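You operate a simulated robot arm through the tools that you are given. There is no shell and no other tool. Be economical: measure what you need, move in short steps, check, and stop when the job is done.

The job below is to be done with a simulated two-armed robot. You get a single attempt, and the scene is never put back.

Task
Press the zero button two times. Push the top cart drawer shut. Put two of the green bearing blocks from the top of the tool cart on the top shelf of the low rack. Pick up the can from the steel table top with one hand, pass it to the other hand and put it on the steel step. Fetch the green paper pack and set it on the top shelf of the blue rack. Turn the range knob to 20 cm. Push the press drawer shut. Take the blue weight and put it on the second shelf from the bottom from the top of the blue rack. Any order will do. Set down upright: green bearing block, can, blue weight.

Only the result counts: the job must be done as asked and must still hold three seconds after the hand-in. Knocking over, shifting, dropping, spilling or breaking anything else fails it.

Robot
Two 7-joint arms with two-finger parallel grippers on one trunk, on a base that drives. Base frame: it is fixed to the floor where the robot stands at the start and does not move with it; the origin is under the middle of the robot, x ahead of it, y to its left, z up. Readings come in mm, rad, newtons and seconds.
The left shoulder is at the start at [50, 165, 1155], the right one opposite. With the tool pointing down near the work surface each hand reaches from about 100 to 540 mm from the robot's upright axis, wherever it stands, measured 20 degrees to its own side. Places, roughly: blue weight (6x8x7 cm) [-700, -400, 800]; can [-2750, 2250, 750]; green bearing block [-2250, 2000, 1000]; green paper pack (7x11x4 cm) [-1200, 2100, 500]; press drawer [500, 100, 900]; range knob [600, 900, 900]; second shelf from the bottom of the blue rack [-1000, 2200, 500]; steel step (24x36 cm) [-2720, 700, 300]; top cart drawer [-2100, 1900, 700]; top shelf of the blue rack [-1000, 2200, 1400]; top shelf of the low rack [-200, 2200, 1000]; zero button [500, 0, 900]. Payload 3.91 kg a hand.
Tool frame (each hand has its own): the origin (TCP) lies between the finger pads and is the grasp point; the fingertips stand 30 mm ahead of it; z points along the fingers, y is the line along which they close. The gripper opens to 110 mm. The fingers are 20 mm wide and 10 mm thick; the gripper's body (48 by 112 mm) begins 55 mm behind the TCP.
Orientation is that of the tool frame in the base frame, as a unit quaternion [x, y, z, w]. With the fingers straight down and closing along the base's y, the tool's x points along the base's -x, its y along +y and its z along -z.

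Tools
- The arms move only by the tool servo_tool. It takes "left_plan", "right_plan" or both (then of equal length, played together; a hand with none holds still); each is a list of rows, each an object (a shift or turn left out is 0, a gripper value left out holds the last) with "offset": the shift along the base's x, y, z in cm, a list of three; "rot": the turn, a rotation vector about the base's x, y, z in rad, a list of three; "jaw": the closure, from 0 (fully open) to 1 (shut). In form: [{"offset": [tx, ty, tz], "rot": [rx, ry, rz], "jaw": jaw}, ...]. A call has 1 to 12 rows; each row shifts and turns the commanded pose from where the row before left it. Rows are played at 5 a second. More than 50 mm and 0.15 rad between two rows, or a gripper value outside its range, and nothing of the call is played. A pose out of reach is approached as far as the arm can. The call stops where the force on the tool passes 40 N (or 10 N more than at its start, if that is more) or the arm is blocked; 0.2 s more then pass. Each finger travels about 45 mm/s and halts on what it meets, pressing with about 44 N; the grip force reading is that of the motor and also rises with nothing between the fingers. The clock runs only during rows and for 0.2 s after the last one: add rows that do not move to give the fingers time. The reply holds the time, the measured pose of the TCP, the force on the tool along the base axes, the opening and the grip force, in the units named above and with some noise, with the torque about the TCP (base axes, N m) and any sound that the robot's microphone picked up.
- Cameras (640 x 400 px; columns grow to the right, rows downward): "scene" is now at [74.5, -75.9, 1330.4]; the picture's right is [-0.86, -0.52, 0.00], its down [-0.27, 0.45, -0.85] and it looks along [0.44, -0.73, -0.52] (base axes); focal length 214 px, centre (320, 200). "left" rides on the left gripper at [72, -17, -103] in its tool frame; the picture's right is [0.23, 0.97, 0.00], its down [-0.76, 0.18, -0.62] and it looks along [-0.61, 0.14, 0.78] (tool axes); focal length 222 px, centre (320, 200). "right" rides on the right gripper at [73, 17, -103] in its tool frame; the picture's right is [-0.23, 0.97, 0.00], its down [-0.76, -0.18, -0.62] and it looks along [-0.61, -0.14, 0.78] (tool axes); focal length 222 px, centre (320, 200). There is no depth. A picture from a camera that has moved, and an enlarged one, comes with that camera's place and axes in the base frame and with its lens.
- get_image(camera): a new picture of that camera. The clock stands still meanwhile.
- move_column(by): slides the trunk up (or, below 0, down) by that many mm; the arms and the scene camera ride with it, the base frame stays. It gives what a move gives, with no picture.
- drive_base(legs): drives the robot by 1 to 6 legs, each [ahead, left, turn to the left] in mm, mm and rad, along the robot's own axes; the way and the turn of a leg run together, so that a leg with both is an arc; at most 1500 mm and 3.142 rad a leg. The arms and the cameras ride along, it lands a little off, and it stops where it bumps. It gives what a move gives.
- pan_tilt(pan, tilt): turns the head with the scene camera to pan (to the left, within 1.396 rad either way) and tilt (down, from -0.506 to 1.204), counted from straight ahead of the robot. It gives what a move gives.
- close_up(camera, box): a new picture of the part [left, top, right, bottom] of that camera's present view, enlarged. The clock stands still meanwhile.
- job_done(): hands the job in; it is judged then, once.

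Go step by step. Nothing tells you exact positions but the pictures and the camera data: compare them with the known pose of the tool, close in by small moves and look again before you grip or let go. The budget is 217 turns and 212 pictures, counting those below and the enlarged ones. Unless the task says otherwise, let go and move clear before handing in.

The tools are called after "Emit:" as a command line: name --argument value ..., lists and objects as JSON in quotes. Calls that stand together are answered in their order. servo_tool: Moves the arms, as the interface text tells. Its arguments: {"type":"object","properties":{"left_plan":{"type":"array"},"right_plan":{"type":"array"}},"required":[]} The other tools are called the same way: move_column (by) slides the trunk up or down; drive_base (legs) drives the base; pan_tilt (pan, tilt) turns the head that bears the scene camera; get_image (camera) takes a picture; close_up (camera, box) takes an enlarged picture of a part of a camera's view; job_done () hands the job in.

At the start:

```text
clock: 0.0
left_ee_pos: [461.3, 73.8, 1210.2]
left_tcp_rot: [0.0, 1.0, 0.0, 0.0]
left_ft_force: [-0.6, -0.9, 1.2]
left_moment: [-0.01, 0.05, -0.01]
left_width: 110.1
left_grip_force: 0.1
right_ee_pos: [352.3, -297.1, 1216.9]
right_tcp_rot: [0.001, 1.0, 0.001, 0.0]
right_ft_force: [0.4, 0.4, -0.3]
right_moment: [0.0, 0.03, 0.01]
right_width: 109.9
right_grip_force: 0.0
trunk travel left (down, up): [-375.0, 128.0]
robot x, y, heading: [-1.2, 2.2, -0.003]
head pan, tilt: [-1.028, 0.552]
```

scene: 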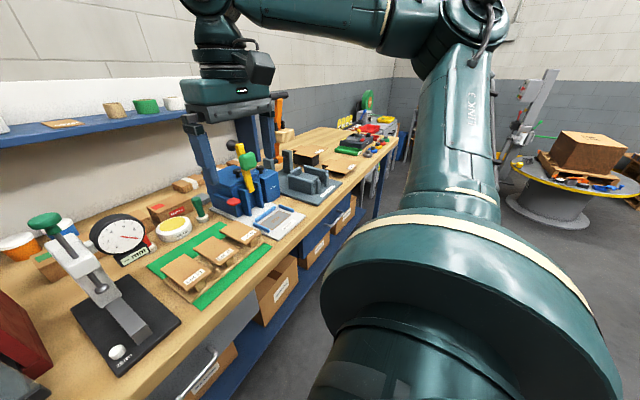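
right: 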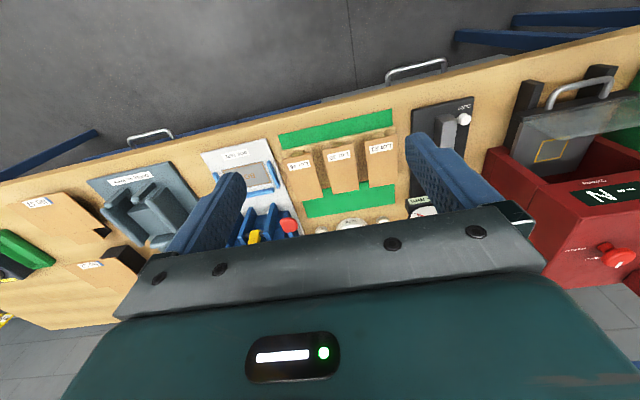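
left: 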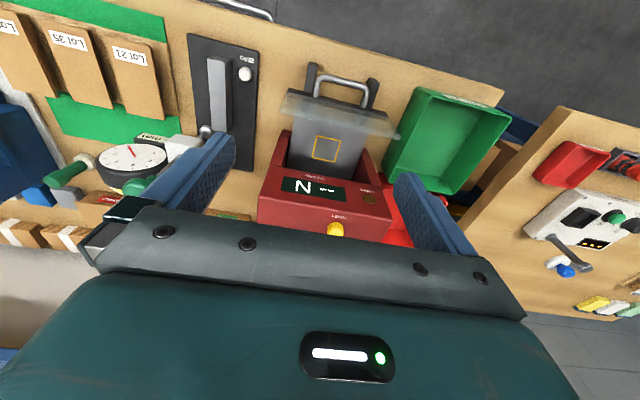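

I see a bench ahead with a red press tester, a stand, and further things. First I look straight ahead and to the left with the head camera.

Emit:
pan_tilt --pan 0.1 --tilt 0.75

Emit:
get_image --camera "scene"

Emit:
close_up --camera "left" --box '[180, 30, 420, 240]'

Emit:
pan_tilt --pan 1.1 --tilt 0.5

Emit:
get_image --camera "scene"

```text
clock: 1.4
left_ee_pos: [460.4, 73.9, 1209.8]
left_tcp_rot: [0.0, 1.0, 0.0, 0.0]
left_ft_force: [-0.1, 0.5, -0.5]
left_moment: [-0.02, 0.02, 0.02]
left_width: 109.9
left_grip_force: 0.1
right_ee_pos: [351.2, -296.1, 1216.9]
right_tcp_rot: [0.001, 1.0, 0.0, 0.0]
right_ft_force: [0.5, 0.4, -0.7]
right_moment: [-0.02, -0.02, -0.03]
right_width: 110.1
right_grip_force: 0.0
trunk travel left (down, up): [-375.0, 128.0]
robot x, y, heading: [-0.7, 0.0, 0.005]
head pan, tilt: [0.099, 0.75]
```

```text
208 pictures are left
camera scene: at [110.7, 9.2, 1313.2], right [0.1, -1.0, 0.0], down [-0.68, -0.07, -0.73], along [0.73, 0.07, -0.68], focal length 214 px, centre (320, 200)
```

scene: 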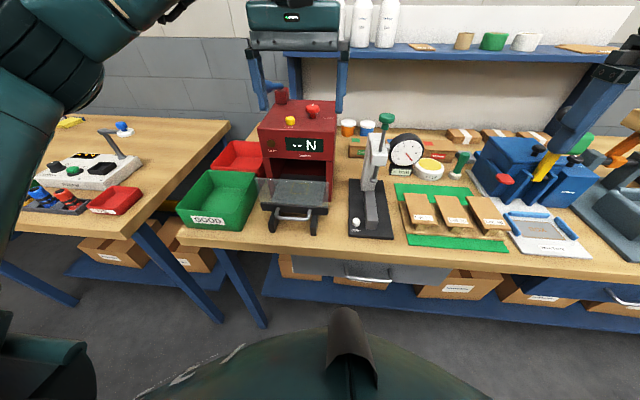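

```text
1.90 times, centred on (300, 135) of left
camera zoom: at [387.9, 55.6, 1313.1], right [-0.23, 0.97, 0.0], down [0.76, 0.18, 0.62], along [0.61, 0.14, -0.78], focal length 423 px, centre (358, 324)
```

zoom: 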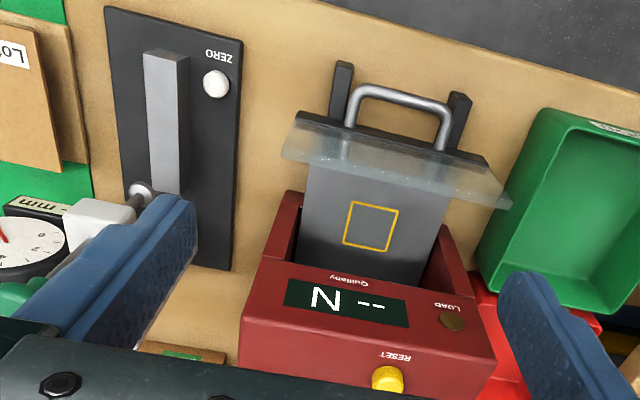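

```text
clock: 2.6
left_ee_pos: [460.5, 74.0, 1209.2]
left_tcp_rot: [0.0, 1.0, 0.0, 0.0]
left_ft_force: [-0.5, 0.0, -0.9]
left_moment: [-0.01, 0.03, 0.02]
left_width: 109.7
left_grip_force: 0.1
right_ee_pos: [352.1, -296.2, 1217.5]
right_tcp_rot: [0.0, 1.0, 0.0, 0.0]
right_ft_force: [-0.1, 0.9, 0.3]
right_moment: [0.02, 0.01, -0.02]
right_width: 110.3
right_grip_force: 0.0
trunk travel left (down, up): [-375.0, 128.0]
robot x, y, heading: [4.7, -0.9, 0.001]
head pan, tilt: [1.1, 0.499]
```

```text
206 pictures are left
camera scene: at [69.6, 82.0, 1335.1], right [0.89, -0.45, 0.0], down [-0.22, -0.43, -0.88], along [0.4, 0.78, -0.48], focal length 214 px, centre (320, 200)
```

scene: 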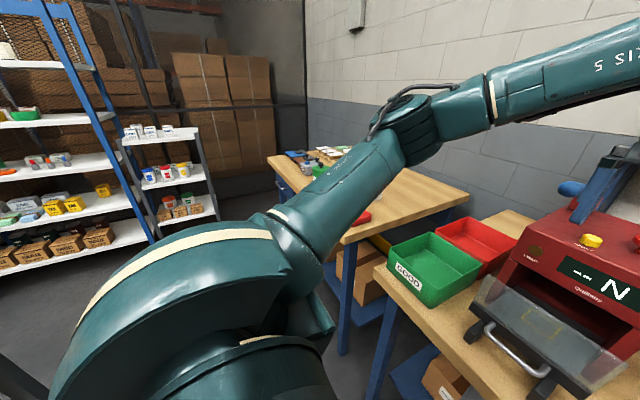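

The zero button looks to be near (486,-53,877) beside a column; I take enlarged views of the stand and the drawer, and a look at the range-knob area.

Emit:
pan_tilt --pan 0.0 --tilt 0.75

Emit:
close_up --camera "scene" --box '[220, 80, 400, 240]'

Emit:
close_up --camera "left" --box '[170, 20, 280, 140]'

Emit:
close_up --camera "left" --box '[500, 100, 640, 330]'

```text
clock: 4.0
left_ee_pos: [460.4, 73.2, 1210.5]
left_tcp_rot: [0.0, 1.0, 0.0, 0.0]
left_ft_force: [-0.2, -0.3, -0.4]
left_moment: [-0.02, 0.02, 0.04]
left_width: 109.9
left_grip_force: 0.0
right_ee_pos: [351.7, -296.0, 1216.5]
right_tcp_rot: [0.001, 1.0, 0.0, 0.0]
right_ft_force: [1.1, 0.5, 0.5]
right_moment: [-0.01, 0.04, 0.02]
right_width: 109.9
right_grip_force: 0.1
trunk travel left (down, up): [-375.0, 128.0]
robot x, y, heading: [-1.7, 1.6, 0.001]
head pan, tilt: [0.0, 0.75]
```

```text
2.50 times, centred on (310, 160) of scene
camera zoom: at [111.1, 1.1, 1313.2], right [0.0, -1.0, 0.0], down [-0.68, 0.0, -0.73], along [0.73, 0.0, -0.68], focal length 536 px, centre (345, 300)
```

zoom: 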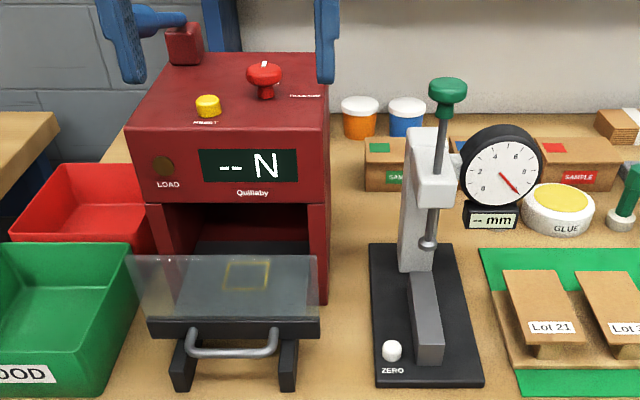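

```text
3.33 times, centred on (225, 80) of left
camera zoom: at [387.9, 55.6, 1313.2], right [-0.23, 0.97, 0.0], down [0.76, 0.18, 0.62], along [0.61, 0.14, -0.78], focal length 740 px, centre (637, 600)
```

zoom: 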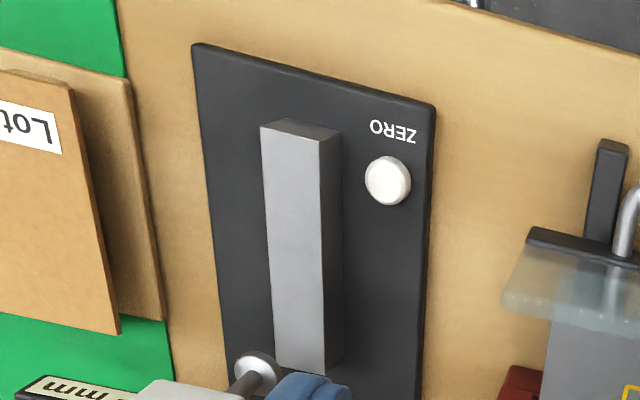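

```text
1.74 times, centred on (570, 215) of left
camera zoom: at [387.9, 55.6, 1313.2], right [-0.23, 0.97, 0.0], down [0.76, 0.18, 0.62], along [0.61, 0.14, -0.78], focal length 386 px, centre (-115, 174)
```

zoom: 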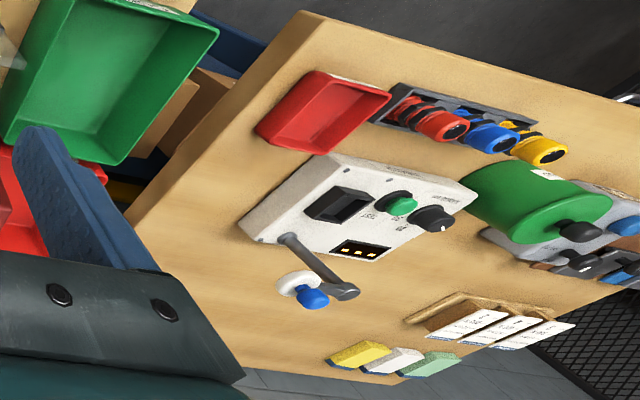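

Now the stand is clear: the zero button is near (482,-49,890), with only a low anvil beside it. I bring the closed left hand above it.

Emit:
servo_tool --left_plan '[{"offset": [0.7, -4.1, 0], "jaw": 1}, {"offset": [0.7, -4.1, 0]}, {"offset": [0.8, -4.1, 0]}, {"offset": [0, 0, -5]}, {"offset": [0, 0, -5]}, {"offset": [0, 0, -5]}, {"offset": [0, 0, -5]}, {"offset": [0, 0, -5]}, {"offset": [0, 0, 0]}]'

Emit:
get_image --camera "left"

Emit:
close_up --camera "scene" --box '[240, 120, 420, 260]'

```text
clock: 6.0
left_ee_pos: [483.3, -50.8, 959.1]
left_tcp_rot: [0.0, 1.0, 0.0, 0.0]
left_ft_force: [-0.2, -0.4, 0.2]
left_moment: [-0.01, 0.01, 0.0]
left_width: 0.0
left_grip_force: 37.5
right_ee_pos: [352.0, -295.2, 1215.9]
right_tcp_rot: [0.0, 1.0, 0.0, 0.0]
right_ft_force: [0.1, 0.6, 0.6]
right_moment: [0.0, 0.03, 0.0]
right_width: 110.2
right_grip_force: 0.0
trunk travel left (down, up): [-375.0, 128.0]
robot x, y, heading: [-2.5, -4.8, 0.005]
head pan, tilt: [0.0, 0.75]
```

```text
202 pictures are left
camera left: at [410.1, -67.7, 1061.8], right [-0.23, 0.97, 0.0], down [0.76, 0.18, 0.62], along [0.61, 0.14, -0.78], focal length 222 px, centre (320, 200)
```

left: 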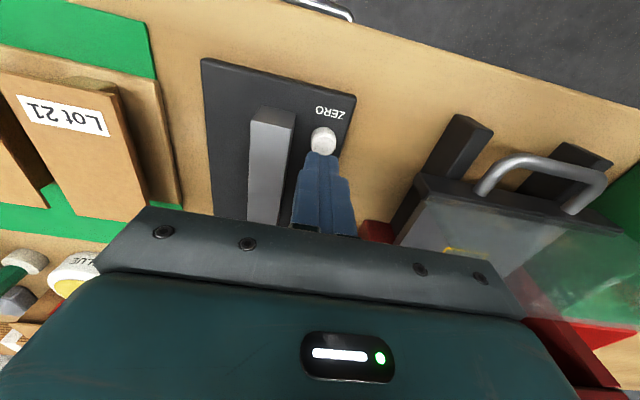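

```text
2.86 times, centred on (330, 190) of scene
camera zoom: at [110.9, 0.9, 1313.2], right [0.0, -1.0, 0.0], down [-0.68, 0.0, -0.73], along [0.73, 0.0, -0.68], focal length 613 px, centre (291, 229)
```

zoom: 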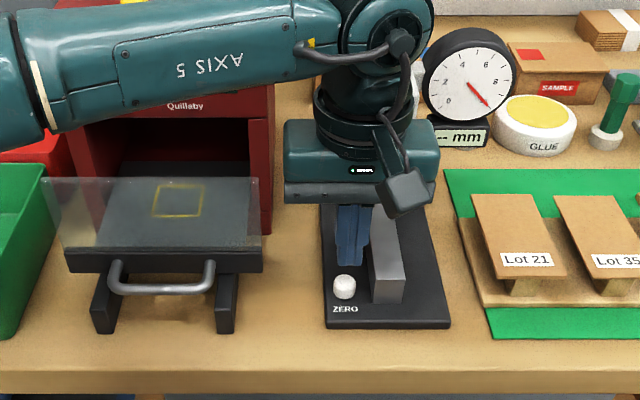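

The button top is about (481,-49,897). I press down in small steps with a press and release.

Emit:
servo_tool --left_plan '[{"offset": [-0.25, 0.15, -2.2]}, {"offset": [0, 0, -0.5]}, {"offset": [0, 0, -0.3]}, {"offset": [0, 0, -0.3]}, {"offset": [0, 0, -0.2]}, {"offset": [0, 0, -0.2]}]'

Emit:
close_up --camera "left" --box '[230, 70, 410, 220]'

```text
clock: 7.3
left_ee_pos: [480.2, -47.6, 926.8]
left_tcp_rot: [0.0, 1.0, -0.002, 0.003]
left_ft_force: [0.8, 2.3, 26.9]
left_moment: [0.08, -0.01, -0.06]
left_width: 0.1
left_grip_force: 38.5
right_ee_pos: [349.6, -295.2, 1217.5]
right_tcp_rot: [0.0, 1.0, 0.0, 0.001]
right_ft_force: [0.2, 0.8, 0.4]
right_moment: [-0.02, 0.02, -0.02]
right_width: 110.2
right_grip_force: 0.0
trunk travel left (down, up): [-375.0, 128.0]
robot x, y, heading: [0.8, 1.5, 0.0]
head pan, tilt: [0.0, 0.75]
heard: click
```

```text
2.67 times, centred on (320, 145) of left
camera zoom: at [406.9, -65.9, 1029.2], right [-0.23, 0.97, 0.0], down [0.76, 0.18, 0.63], along [0.61, 0.14, -0.78], focal length 592 px, centre (320, 347)
```

zoom: 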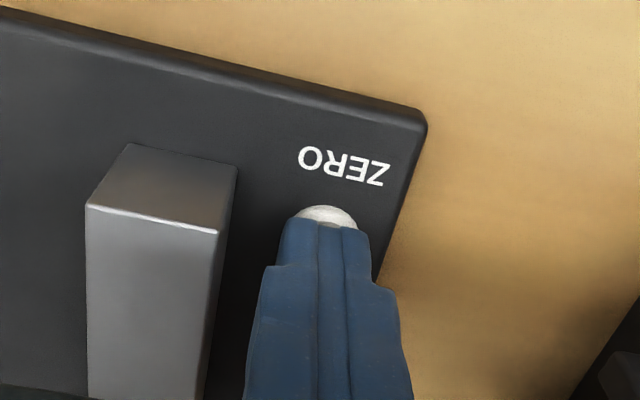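

One click was heard. I release and press once more.

Emit:
servo_tool --left_plan '[{"offset": [0, 0, 1.5]}, {"offset": [0, 0, 0.5]}, {"offset": [0, 0, 0]}]'

Emit:
servo_tool --left_plan '[{"offset": [0, 0, -1.0]}, {"offset": [0, 0, -0.3]}, {"offset": [0, 0, -0.3]}, {"offset": [0, 0, -0.2]}, {"offset": [0, 0, -0.2]}]'

Emit:
servo_tool --left_plan '[{"offset": [0, 0, 2]}, {"offset": [0, 0, 4]}, {"offset": [0, 0, 5]}, {"offset": [0, 0, 5]}, {"offset": [0, 0, 0]}]'

Emit:
close_up --camera "scene" --box '[220, 80, 400, 240]'

```text
clock: 8.2
left_ee_pos: [480.1, -49.4, 943.1]
left_tcp_rot: [0.0, 1.0, 0.0, 0.0]
left_ft_force: [-0.3, -0.9, 0.4]
left_moment: [-0.01, -0.01, -0.04]
left_width: 0.0
left_grip_force: 38.0
right_ee_pos: [351.8, -296.6, 1216.7]
right_tcp_rot: [0.0, 1.0, 0.001, 0.0]
right_ft_force: [0.4, -1.0, 0.1]
right_moment: [-0.01, 0.0, 0.02]
right_width: 110.0
right_grip_force: 0.1
trunk travel left (down, up): [-375.0, 128.0]
robot x, y, heading: [1.7, -1.0, 0.002]
head pan, tilt: [0.0, 0.75]
```

```text
clock: 9.3
left_ee_pos: [479.2, -49.1, 927.0]
left_tcp_rot: [0.0, 1.0, -0.002, 0.003]
left_ft_force: [-0.4, 4.2, 28.4]
left_moment: [0.13, 0.07, -0.16]
left_width: 0.0
left_grip_force: 37.9
right_ee_pos: [351.2, -294.5, 1216.7]
right_tcp_rot: [0.001, 1.0, 0.0, 0.001]
right_ft_force: [-1.3, 0.0, 1.4]
right_moment: [-0.02, 0.01, 0.05]
right_width: 110.2
right_grip_force: 0.0
trunk travel left (down, up): [-375.0, 128.0]
robot x, y, heading: [2.0, 0.6, -0.001]
head pan, tilt: [0.0, 0.75]
heard: click
```

```text
clock: 10.6
left_ee_pos: [479.7, -46.1, 1084.1]
left_tcp_rot: [0.001, 1.0, 0.0, -0.001]
left_ft_force: [-0.1, -0.7, -0.7]
left_moment: [0.02, 0.0, -0.03]
left_width: 0.0
left_grip_force: 37.7
right_ee_pos: [352.5, -296.3, 1215.8]
right_tcp_rot: [0.002, 1.0, 0.0, 0.0]
right_ft_force: [-0.3, 0.4, 0.5]
right_moment: [-0.01, 0.0, -0.04]
right_width: 109.6
right_grip_force: 0.0
trunk travel left (down, up): [-375.0, 128.0]
robot x, y, heading: [-0.3, -0.4, -0.001]
head pan, tilt: [0.0, 0.75]
```

```text
2.50 times, centred on (310, 160) of scene
camera zoom: at [111.3, 1.1, 1313.2], right [0.0, -1.0, 0.0], down [-0.68, 0.0, -0.73], along [0.73, 0.0, -0.68], focal length 536 px, centre (345, 300)
```

zoom: 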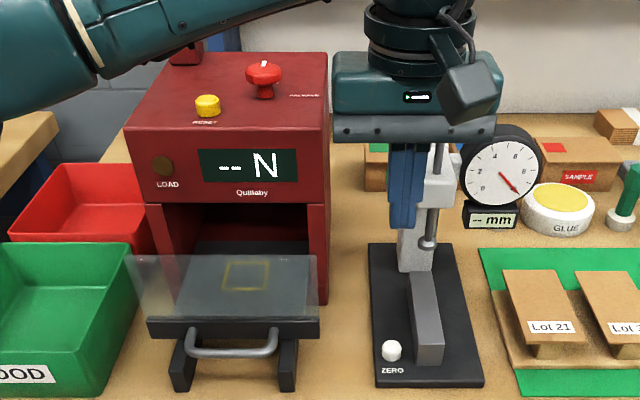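

Two clicks counted. Next the press drawer: handle near (460,114,915). I bring the closed left hand in front of it.

Emit:
servo_tool --left_plan '[{"offset": [-4, 0, 0]}, {"offset": [-4, 0, 0]}, {"offset": [0, 4, 0]}, {"offset": [0, 4, 0]}, {"offset": [0, 4, 0]}, {"offset": [0, 4, 0]}, {"offset": [0, 0, -5]}, {"offset": [0, 0, -5]}, {"offset": [0, 0, -5.5]}, {"offset": [0, 0, 0]}]'

Emit:
get_image --camera "left"

Emit:
close_up --camera "scene" --box '[200, 120, 400, 300]'

```text
refused: row 9 steps farther than a row can; nothing moved
```

```text
198 pictures are left
camera left: at [408.7, -64.8, 1186.7], right [-0.23, 0.97, 0.0], down [0.76, 0.18, 0.62], along [0.61, 0.14, -0.78], focal length 222 px, centre (320, 200)
```

left: 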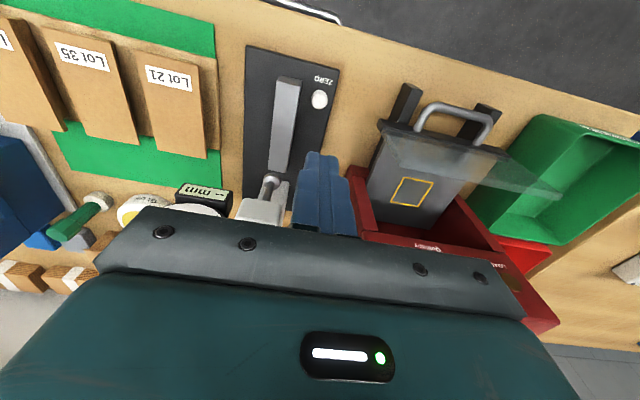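

```text
2.22 times, centred on (300, 210) of scene
camera zoom: at [111.3, 1.1, 1313.2], right [0.0, -1.0, 0.0], down [-0.68, 0.0, -0.73], along [0.73, 0.0, -0.68], focal length 477 px, centre (364, 178)
```

zoom: 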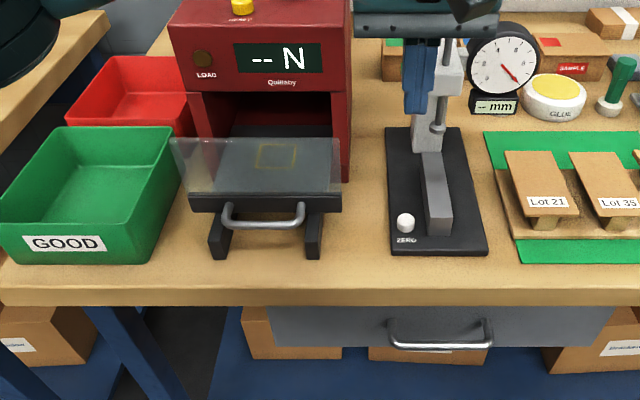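

The call was refused for one long row; I send it again with shorter rows.

Emit:
servo_tool --left_plan '[{"offset": [-4, 0, 0]}, {"offset": [-4, 0, 0]}, {"offset": [0, 4, 0]}, {"offset": [0, 4, 0]}, {"offset": [0, 4, 0]}, {"offset": [0, 3.5, 0]}, {"offset": [0, 0, -5]}, {"offset": [0, 0, -5]}, {"offset": [0, 0, -5]}, {"offset": [0, 0, -1]}, {"offset": [0, 0, 0]}]'

Emit:
get_image --camera "left"

Emit:
close_up --camera "scene" --box '[200, 120, 400, 300]'

```text
clock: 12.9
left_ee_pos: [398.2, 107.7, 921.9]
left_tcp_rot: [0.0, 1.0, 0.0, 0.0]
left_ft_force: [-0.2, 0.2, 0.3]
left_moment: [0.0, 0.0, -0.04]
left_width: 0.0
left_grip_force: 37.9
right_ee_pos: [353.6, -295.9, 1215.1]
right_tcp_rot: [0.0, 1.0, 0.001, 0.0]
right_ft_force: [-0.3, 0.8, -0.9]
right_moment: [0.01, 0.0, 0.0]
right_width: 109.9
right_grip_force: 0.1
trunk travel left (down, up): [-375.0, 128.0]
robot x, y, heading: [0.7, 2.8, -0.002]
head pan, tilt: [0.0, 0.75]
```

```text
196 pictures are left
camera left: at [327.0, 89.3, 1025.9], right [-0.23, 0.97, 0.0], down [0.76, 0.18, 0.62], along [0.61, 0.14, -0.78], focal length 222 px, centre (320, 200)
```

left: 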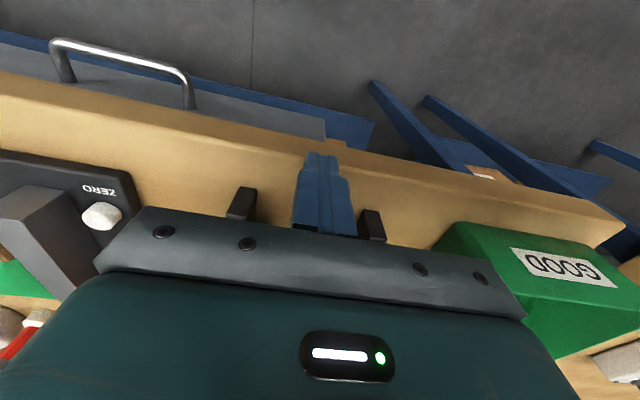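

```text
2.22 times, centred on (300, 210) of scene
camera zoom: at [111.1, 1.0, 1313.2], right [0.0, -1.0, 0.0], down [-0.68, 0.0, -0.73], along [0.73, 0.0, -0.68], focal length 477 px, centre (364, 178)
```

zoom: 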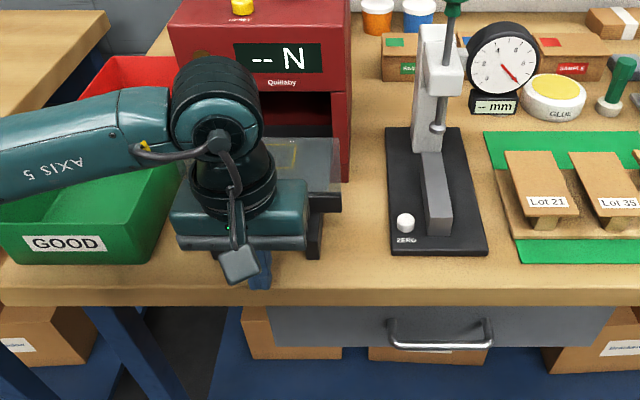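

The fingers stand in front of the handle between the two black legs. I push along +x until it resists.

Emit:
servo_tool --left_plan '[{"offset": [2, 0, 0]}, {"offset": [1, 0, 0]}, {"offset": [1, 0, 0]}, {"offset": [1, 0, 0]}, {"offset": [1, 0, 0]}, {"offset": [1, 0, 0]}, {"offset": [1, 0, 0]}, {"offset": [1, 0, 0]}, {"offset": [1, 0, 0]}, {"offset": [1, 0, 0]}]'

Emit:
get_image --camera "left"

Emit:
close_up --camera "scene" --box '[200, 120, 400, 300]'

```text
clock: 15.2
left_ee_pos: [507.3, 106.3, 922.7]
left_tcp_rot: [0.002, 1.0, 0.001, -0.001]
left_ft_force: [-16.4, 2.8, 1.7]
left_moment: [-0.08, -0.11, -0.13]
left_width: 0.1
left_grip_force: 37.6
right_ee_pos: [351.0, -295.7, 1216.3]
right_tcp_rot: [0.001, 1.0, 0.0, 0.001]
right_ft_force: [0.3, -0.7, -0.7]
right_moment: [0.0, -0.02, -0.01]
right_width: 110.2
right_grip_force: 0.1
trunk travel left (down, up): [-375.0, 128.0]
robot x, y, heading: [-0.2, 1.0, 0.003]
head pan, tilt: [0.0, 0.75]
```

```text
194 pictures are left
camera left: at [434.9, 89.3, 1026.6], right [-0.22, 0.97, 0.0], down [0.76, 0.17, 0.62], along [0.6, 0.14, -0.78], focal length 222 px, centre (320, 200)
```

left: 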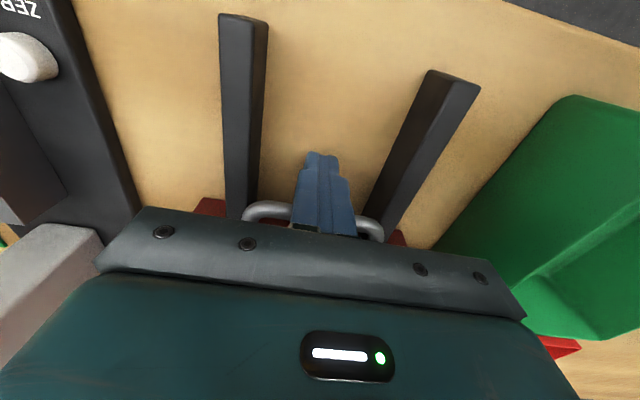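

```text
2.22 times, centred on (300, 210) of scene
camera zoom: at [108.7, 1.4, 1313.5], right [0.0, -1.0, 0.0], down [-0.68, 0.0, -0.73], along [0.73, 0.0, -0.68], focal length 477 px, centre (364, 178)
```

zoom: 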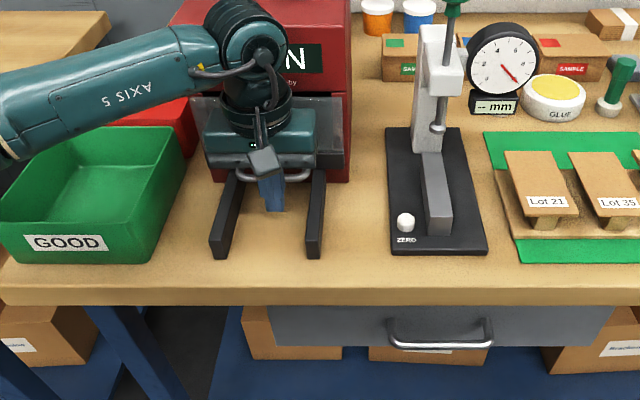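

The drawer is sliding in with about 16 N drag; I keep pushing.

Emit:
servo_tool --left_plan '[{"offset": [1, 0, 0]}, {"offset": [1, 0, 0]}, {"offset": [1, 0, 0]}, {"offset": [1, 0, 0]}, {"offset": [1, 0, 0]}, {"offset": [0.5, 0, 0]}, {"offset": [0.5, 0, 0]}]'

Emit:
close_up --camera "scene" --box '[200, 80, 400, 260]'

```text
clock: 15.5
left_ee_pos: [506.9, 107.4, 921.8]
left_tcp_rot: [0.005, 1.0, 0.002, -0.01]
left_ft_force: [-18.7, 4.4, 7.7]
left_moment: [-0.05, -0.21, -0.12]
left_width: 0.0
left_grip_force: 37.4
right_ee_pos: [352.3, -294.9, 1217.6]
right_tcp_rot: [0.0, 1.0, -0.001, 0.0]
right_ft_force: [0.3, 0.3, 0.0]
right_moment: [0.01, 0.05, -0.01]
right_width: 110.0
right_grip_force: 0.1
trunk travel left (down, up): [-375.0, 128.0]
robot x, y, heading: [-0.6, 0.2, 0.003]
head pan, tilt: [0.0, 0.75]
stopped in row 1 (left hand): the force on the tool passed its limit at 46 N (the readings are from after the stop); the commanded pose is now the measured one
```

```text
2.22 times, centred on (300, 170) of scene
camera zoom: at [108.7, 1.4, 1313.5], right [0.0, -1.0, 0.0], down [-0.68, 0.0, -0.73], along [0.73, 0.0, -0.68], focal length 477 px, centre (364, 267)
```

zoom: 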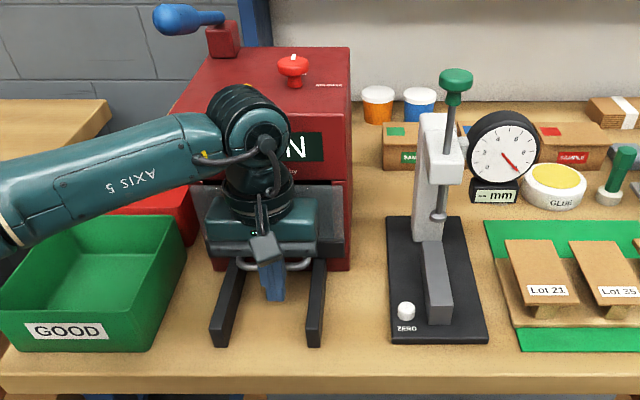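

It resists firmly now at x≈507; I back off and look whether it is shut.

Emit:
servo_tool --left_plan '[{"offset": [-3, 0, 0]}, {"offset": [-5, 0, 0]}, {"offset": [-2, 0, 2]}, {"offset": [0, 0, 5]}, {"offset": [0, 0, 5]}, {"offset": [0, 0, 5]}, {"offset": [0, 0, 5]}, {"offset": [0, 4, 0]}, {"offset": [0, 4, 0]}, {"offset": [0, 4, 0]}]'

Emit:
close_up --camera "scene" --box '[220, 80, 380, 240]'

Emit:
get_image --camera "left"

```text
clock: 17.7
left_ee_pos: [409.1, 227.4, 1141.6]
left_tcp_rot: [0.003, 1.0, 0.001, -0.009]
left_ft_force: [0.6, -0.3, 0.9]
left_moment: [-0.02, 0.01, -0.01]
left_width: 0.2
left_grip_force: 38.0
right_ee_pos: [352.7, -294.5, 1215.7]
right_tcp_rot: [-0.001, 1.0, 0.0, 0.001]
right_ft_force: [0.3, 0.1, 0.4]
right_moment: [-0.02, -0.01, 0.03]
right_width: 110.0
right_grip_force: 0.1
trunk travel left (down, up): [-375.0, 128.0]
robot x, y, heading: [1.2, 1.1, 0.002]
head pan, tilt: [0.0, 0.75]
```

```text
2.50 times, centred on (300, 160) of scene
camera zoom: at [110.4, 2.1, 1313.2], right [0.0, -1.0, 0.0], down [-0.68, 0.0, -0.73], along [0.73, 0.0, -0.68], focal length 536 px, centre (370, 300)
```

zoom: 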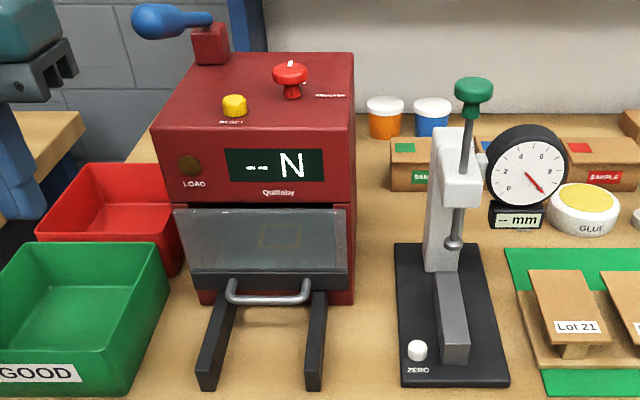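

```text
190 pictures are left
camera left: at [339.4, 210.0, 1245.3], right [-0.22, 0.98, 0.01], down [0.77, 0.17, 0.61], along [0.59, 0.14, -0.79], focal length 222 px, centre (320, 200)
```

left: 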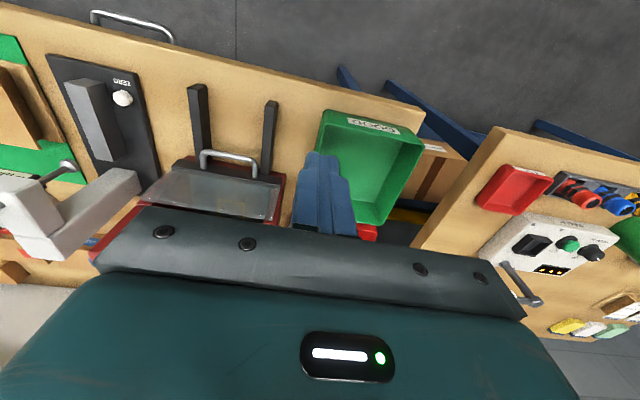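

Emit:
close_up --camera "left" --box '[130, 80, 310, 230]'

Emit:
pan_tilt --pan 0.9 --tilt 0.65

Emit:
get_image --camera "scene"

```text
2.67 times, centred on (220, 155) of left
camera zoom: at [339.4, 210.0, 1245.3], right [-0.22, 0.98, 0.01], down [0.77, 0.17, 0.61], along [0.59, 0.14, -0.79], focal length 592 px, centre (587, 320)
```

zoom: 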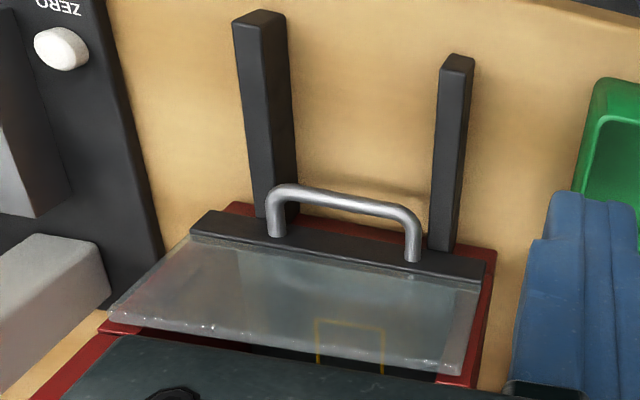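

```text
clock: 18.9
left_ee_pos: [410.8, 226.4, 1139.7]
left_tcp_rot: [0.002, 1.0, 0.002, -0.008]
left_ft_force: [-0.9, -0.4, 0.7]
left_moment: [0.03, -0.04, 0.01]
left_width: 0.1
left_grip_force: 38.0
right_ee_pos: [353.5, -296.6, 1216.2]
right_tcp_rot: [0.001, 1.0, 0.0, 0.0]
right_ft_force: [0.8, -0.3, -0.9]
right_moment: [-0.06, -0.04, 0.0]
right_width: 110.2
right_grip_force: 0.1
trunk travel left (down, up): [-375.0, 128.0]
robot x, y, heading: [0.0, -2.1, 0.002]
head pan, tilt: [0.901, 0.649]
```

```text
188 pictures are left
camera scene: at [81.7, 69.2, 1321.8], right [0.78, -0.62, 0.0], down [-0.38, -0.47, -0.8], along [0.49, 0.62, -0.6], focal length 214 px, centre (320, 200)
```

scene: 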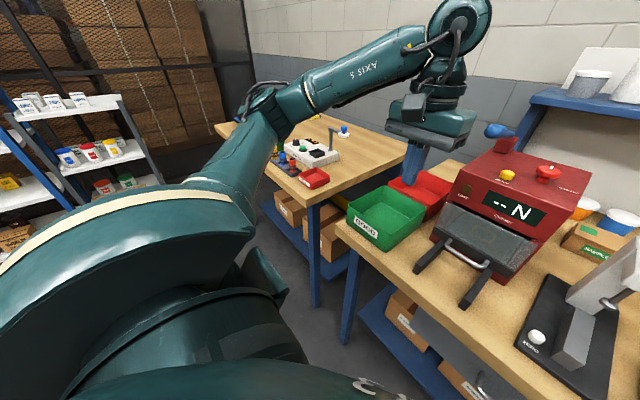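

The press drawer is shut. Now I drive left toward the range-knob panel.

Emit:
drive_base --legs '[[0, 780, 0]]'

Emit:
pan_tilt --pan 0.15 --tilt 0.75

Emit:
get_image --camera "scene"

Emit:
get_image --camera "left"

```text
clock: 26.2
left_ee_pos: [410.4, 1006.2, 1140.9]
left_tcp_rot: [0.004, 1.0, 0.002, -0.009]
left_ft_force: [-0.1, -0.1, 0.1]
left_moment: [0.02, 0.0, -0.02]
left_width: 0.1
left_grip_force: 37.9
right_ee_pos: [351.9, 484.6, 1216.6]
right_tcp_rot: [0.001, 1.0, 0.0, 0.0]
right_ft_force: [0.0, 0.0, -0.2]
right_moment: [-0.04, -0.02, 0.02]
right_width: 110.0
right_grip_force: 0.0
trunk travel left (down, up): [-375.0, 128.0]
robot x, y, heading: [-1.4, 781.2, -0.001]
head pan, tilt: [0.901, 0.649]
```

```text
clock: 27.3
left_ee_pos: [409.7, 1004.5, 1140.3]
left_tcp_rot: [0.004, 1.0, 0.002, -0.009]
left_ft_force: [0.2, -0.2, 1.2]
left_moment: [0.01, 0.0, 0.01]
left_width: 0.0
left_grip_force: 37.9
right_ee_pos: [351.3, 484.4, 1217.0]
right_tcp_rot: [0.0, 1.0, 0.0, 0.0]
right_ft_force: [0.1, 1.5, 0.4]
right_moment: [0.0, 0.01, 0.0]
right_width: 110.2
right_grip_force: 0.0
trunk travel left (down, up): [-375.0, 128.0]
robot x, y, heading: [0.5, 780.0, -0.003]
head pan, tilt: [0.15, 0.75]
```

```text
187 pictures are left
camera scene: at [109.7, 794.2, 1313.2], right [0.15, -0.99, 0.0], down [-0.67, -0.1, -0.73], along [0.72, 0.11, -0.68], focal length 214 px, centre (320, 200)
```

scene: 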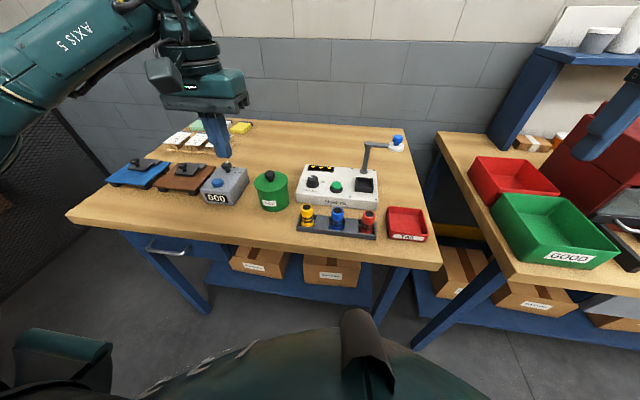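

```text
186 pictures are left
camera left: at [340.1, 988.8, 1245.2], right [-0.22, 0.98, 0.01], down [0.77, 0.17, 0.61], along [0.59, 0.14, -0.79], focal length 222 px, centre (320, 200)
```

left: 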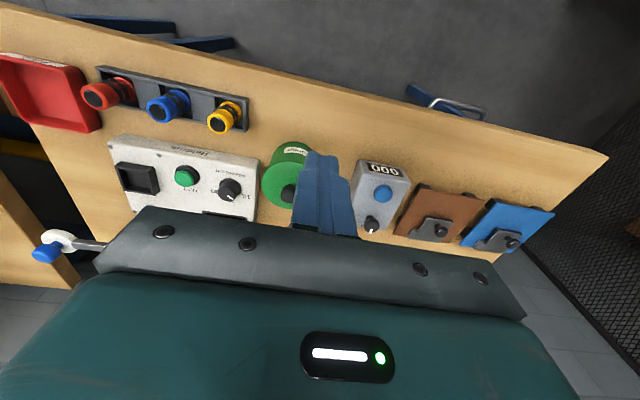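

Emit:
close_up --camera "left" --box '[130, 130, 270, 230]'

Emit:
close_up --camera "scene" --box '[280, 120, 420, 220]'

```text
4.00 times, centred on (200, 180) of left
camera zoom: at [340.1, 988.8, 1245.2], right [-0.22, 0.98, 0.01], down [0.77, 0.17, 0.61], along [0.59, 0.14, -0.79], focal length 888 px, centre (800, 280)
```

zoom: 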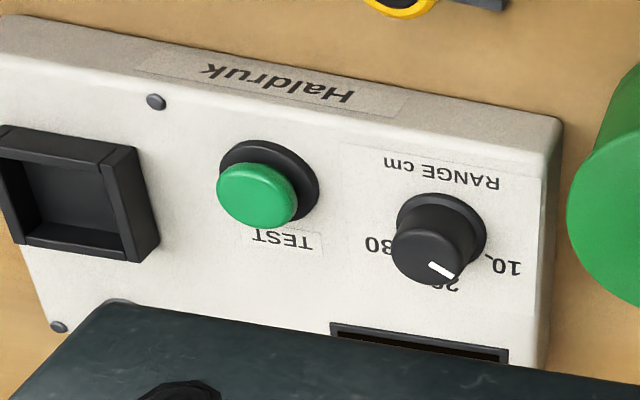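

```text
4.00 times, centred on (350, 170) of scene
camera zoom: at [109.7, 794.2, 1313.2], right [0.15, -0.99, 0.0], down [-0.67, -0.1, -0.73], along [0.72, 0.11, -0.68], focal length 858 px, centre (200, 320)
```

zoom: 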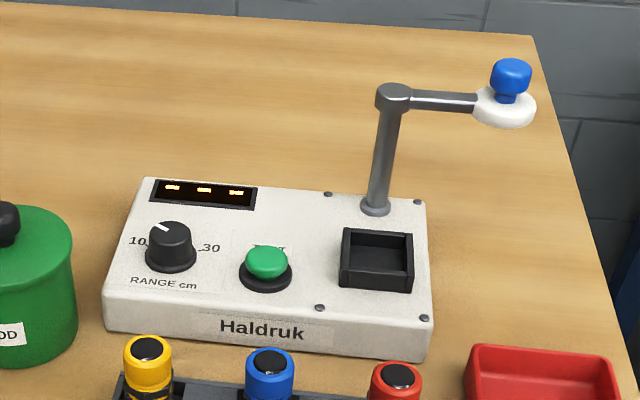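

The panel top is horizontal; the knob top is near (583,890,946). I go ahead a bit and hover the half-open left hand above it.

Emit:
drive_base --legs '[[90, 0, 0]]'

Emit:
servo_tool --left_plan '[{"offset": [3.3, -4.6, 0], "jaw": 0.5}, {"offset": [3, -3.5, 0], "rot": [0, 0, 0]}, {"offset": [0, -3.4, 0]}, {"offset": [0, 0, -5]}, {"offset": [0, 0, -4]}, {"offset": [0, 0, 0]}]'

Emit:
get_image --camera "left"

Emit:
get_image --camera "scene"

```text
clock: 28.4
left_ee_pos: [500.1, 1006.9, 1141.0]
left_tcp_rot: [0.004, 1.0, 0.002, -0.008]
left_ft_force: [-0.1, 0.2, 0.0]
left_moment: [-0.01, 0.01, -0.01]
left_width: 0.0
left_grip_force: 38.1
right_ee_pos: [441.5, 484.7, 1215.3]
right_tcp_rot: [0.0, 1.0, 0.0, 0.0]
right_ft_force: [0.5, 0.0, 0.5]
right_moment: [0.0, 0.0, -0.01]
right_width: 110.1
right_grip_force: 0.1
trunk travel left (down, up): [-375.0, 128.0]
robot x, y, heading: [88.7, 784.5, 0.0]
head pan, tilt: [0.15, 0.75]
```

```text
refused: row 1 steps farther than a row can; nothing moved
```

```text
183 pictures are left
camera left: at [429.9, 988.8, 1245.0], right [-0.22, 0.98, 0.01], down [0.77, 0.17, 0.61], along [0.59, 0.14, -0.79], focal length 222 px, centre (320, 200)
```

left: 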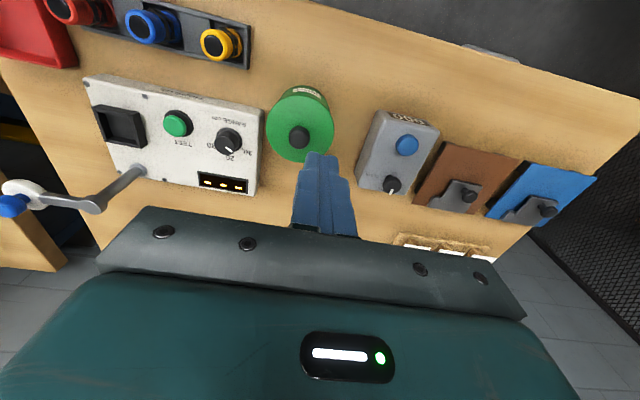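

```text
182 pictures are left
camera scene: at [199.6, 794.1, 1313.1], right [0.15, -0.99, 0.0], down [-0.68, -0.1, -0.73], along [0.72, 0.11, -0.68], focal length 214 px, centre (320, 200)
```

scene: 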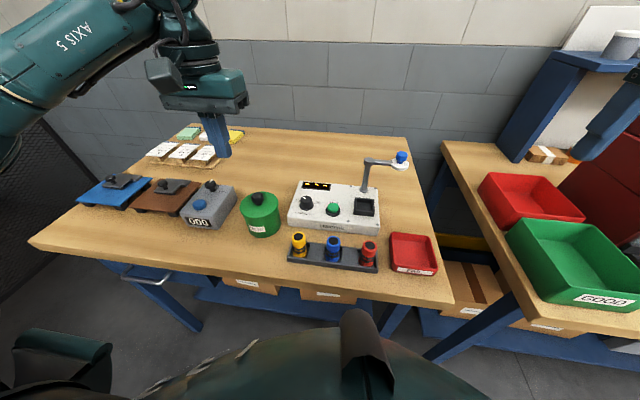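

Emit:
close_up --camera "left" --box '[190, 105, 270, 165]'

Emit:
servo_tool --left_plan '[{"offset": [2.4, -3.9, 0], "jaw": 0.5}, {"offset": [2.9, -3.9, 0], "rot": [0, 0, 0]}, {"offset": [3, -3.7, 0]}, {"offset": [0, 0, -5]}, {"offset": [0, 0, -4]}, {"offset": [0, 0, 0]}]'

Emit:
get_image --camera "left"

Emit:
close_up --camera "scene" --box '[250, 130, 410, 250]'

```text
6.67 times, centred on (230, 135) of left
camera zoom: at [429.9, 988.8, 1245.0], right [-0.22, 0.98, 0.01], down [0.77, 0.17, 0.61], along [0.59, 0.14, -0.79], focal length 1481 px, centre (920, 633)
```

zoom: 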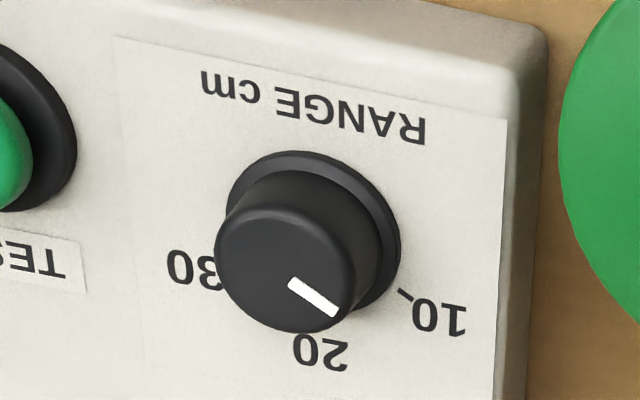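

```text
clock: 29.8
left_ee_pos: [583.3, 891.1, 1050.2]
left_tcp_rot: [0.003, 1.0, 0.002, -0.008]
left_ft_force: [0.2, 0.0, -0.3]
left_moment: [0.04, 0.03, 0.0]
left_width: 54.9
left_grip_force: 0.0
right_ee_pos: [440.6, 484.3, 1216.3]
right_tcp_rot: [0.001, 1.0, 0.0, 0.0]
right_ft_force: [0.8, -0.9, 0.6]
right_moment: [-0.01, 0.0, 0.01]
right_width: 110.0
right_grip_force: 0.1
trunk travel left (down, up): [-375.0, 128.0]
robot x, y, heading: [88.5, 783.2, -0.005]
head pan, tilt: [0.15, 0.75]
```

```text
180 pictures are left
camera left: at [512.0, 873.8, 1155.4], right [-0.22, 0.98, 0.01], down [0.77, 0.17, 0.61], along [0.59, 0.14, -0.79], focal length 222 px, centre (320, 200)
```

left: 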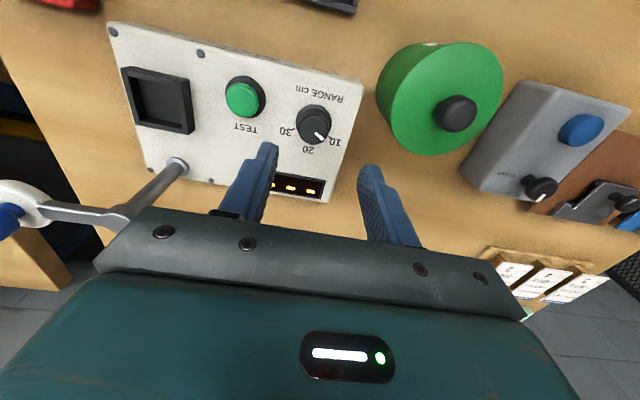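

```text
3.33 times, centred on (330, 190) of scene
camera zoom: at [198.6, 794.2, 1313.2], right [0.15, -0.99, 0.0], down [-0.67, -0.1, -0.73], along [0.72, 0.11, -0.68], focal length 715 px, centre (287, 233)
```

zoom: 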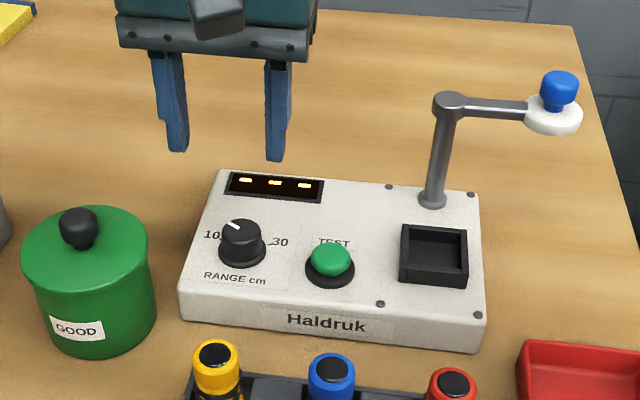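

The pointer is at 10 and the 20 mark lies straight away from me (+x), about 57° clockwise from above. I pre-turn the hand +0.5 rad and lower over the knob at (579,886).

Emit:
servo_tool --left_plan '[{"offset": [-0.4, -0.5, 0], "rot": [0, 0, 0.14]}, {"rot": [0, 0, 0.14]}, {"rot": [0, 0, 0.14]}, {"rot": [0, 0, 0.08]}, {"offset": [0, 0, -4]}, {"offset": [0, 0, -2]}, {"offset": [0, 0, 0]}]'

Emit:
get_image --camera "left"

Emit:
close_up --camera "scene" --box '[250, 130, 410, 250]'

```text
clock: 31.4
left_ee_pos: [579.2, 886.7, 990.8]
left_tcp_rot: [-0.244, 0.97, -0.001, -0.009]
left_ft_force: [-0.4, -0.3, -0.4]
left_moment: [-0.03, 0.01, -0.01]
left_width: 55.1
left_grip_force: 0.1
right_ee_pos: [441.3, 483.0, 1216.7]
right_tcp_rot: [0.001, 1.0, -0.001, 0.0]
right_ft_force: [0.4, -0.1, -0.3]
right_moment: [0.02, -0.01, 0.01]
right_width: 110.0
right_grip_force: 0.1
trunk travel left (down, up): [-375.0, 128.0]
robot x, y, heading: [87.3, 781.0, 0.0]
head pan, tilt: [0.15, 0.75]
```

```text
178 pictures are left
camera left: at [524.8, 836.5, 1095.2], right [-0.66, 0.75, 0.01], down [0.6, 0.52, 0.61], along [0.45, 0.41, -0.79], focal length 222 px, centre (320, 200)
```

left: 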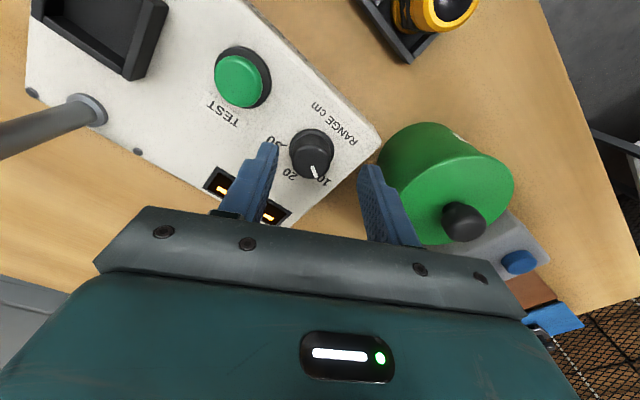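

```text
3.33 times, centred on (330, 190) of scene
camera zoom: at [198.7, 794.1, 1313.2], right [0.15, -0.99, 0.0], down [-0.67, -0.1, -0.73], along [0.72, 0.11, -0.68], focal length 715 px, centre (287, 233)
```

zoom: 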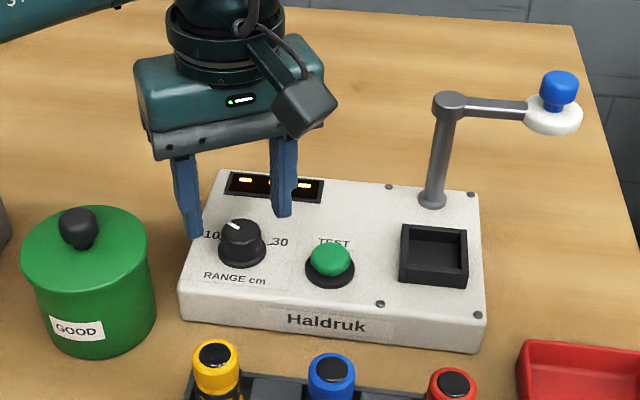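

Emit:
servo_tool --left_plan '[{"offset": [0.1, -0.4, -1.5]}, {"offset": [0, 0, -1]}, {"offset": [0, 0, -0.4]}, {"offset": [0, 0, 0]}]'

Emit:
get_image --camera "left"

Emit:
close_up --camera "scene" --box '[250, 140, 370, 230]'

```text
clock: 32.4
left_ee_pos: [580.5, 883.7, 962.4]
left_tcp_rot: [-0.243, 0.97, 0.0, -0.008]
left_ft_force: [0.1, -0.6, -1.0]
left_moment: [0.01, 0.04, -0.01]
left_width: 54.8
left_grip_force: 0.0
right_ee_pos: [440.4, 485.1, 1216.3]
right_tcp_rot: [0.001, 1.0, 0.0, 0.0]
right_ft_force: [0.9, 0.7, 0.9]
right_moment: [-0.04, 0.03, -0.01]
right_width: 109.8
right_grip_force: 0.0
trunk travel left (down, up): [-375.0, 128.0]
robot x, y, heading: [91.0, 776.5, -0.005]
head pan, tilt: [0.15, 0.75]
```

```text
176 pictures are left
camera left: at [525.7, 833.0, 1066.5], right [-0.66, 0.75, 0.01], down [0.6, 0.52, 0.61], along [0.46, 0.41, -0.79], focal length 222 px, centre (320, 200)
```

left: 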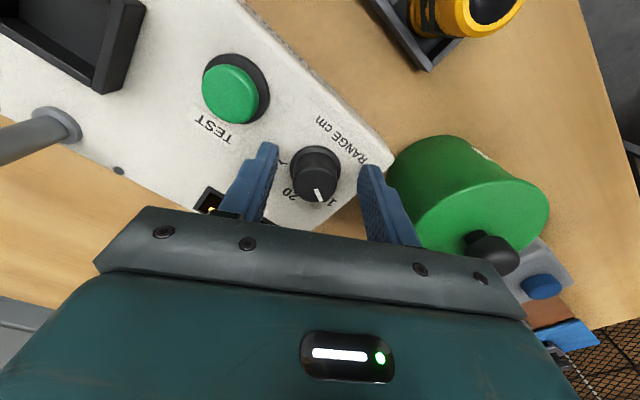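

```text
4.44 times, centred on (310, 185) of scene
camera zoom: at [198.7, 794.1, 1313.2], right [0.15, -0.99, 0.0], down [-0.67, -0.1, -0.73], along [0.72, 0.11, -0.68], focal length 953 px, centre (364, 267)
```

zoom: 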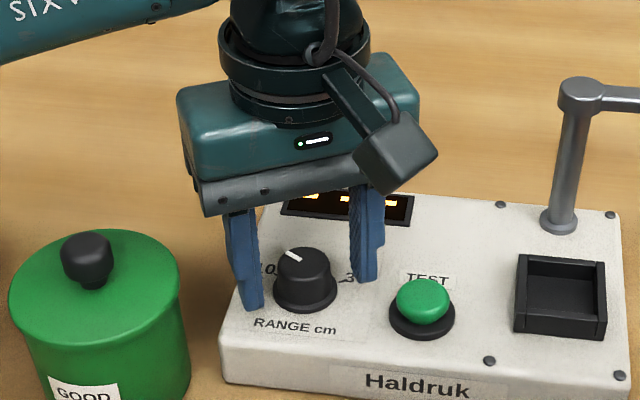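

Emit:
close_up --camera "left" --box '[240, 110, 400, 230]'

```text
3.33 times, centred on (320, 170) of left
camera zoom: at [525.7, 833.0, 1066.5], right [-0.66, 0.75, 0.01], down [0.6, 0.52, 0.61], along [0.46, 0.41, -0.79], focal length 740 px, centre (320, 300)
```

zoom: 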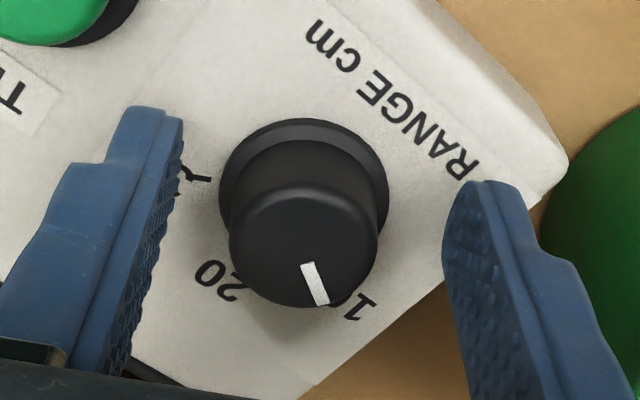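

I centre slightly and close on the knob.

Emit:
servo_tool --left_plan '[{"offset": [0.5, 0.1, -0.3]}, {"jaw": 0.75}, {"jaw": 1}, {}, {}, {}]'

Emit:
get_image --camera "left"

```text
clock: 33.8
left_ee_pos: [584.3, 884.5, 959.1]
left_tcp_rot: [-0.243, 0.97, 0.0, -0.009]
left_ft_force: [-3.0, 5.3, -0.4]
left_moment: [-0.08, -0.27, 0.03]
left_width: 31.7
left_grip_force: 44.4
right_ee_pos: [439.8, 485.1, 1217.0]
right_tcp_rot: [0.001, 1.0, 0.0, 0.001]
right_ft_force: [-0.1, 0.0, 0.5]
right_moment: [0.03, 0.0, -0.02]
right_width: 109.8
right_grip_force: 0.2
trunk travel left (down, up): [-375.0, 128.0]
robot x, y, heading: [92.2, 779.0, -0.001]
head pan, tilt: [0.15, 0.75]
```

```text
173 pictures are left
camera left: at [530.4, 834.5, 1063.4], right [-0.66, 0.75, 0.01], down [0.6, 0.52, 0.61], along [0.45, 0.41, -0.79], focal length 222 px, centre (320, 200)
```

left: 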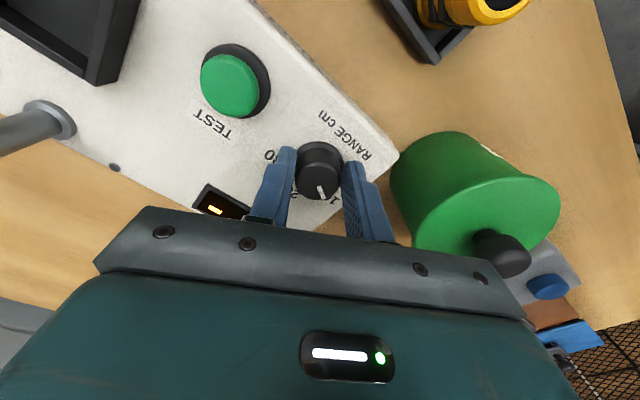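

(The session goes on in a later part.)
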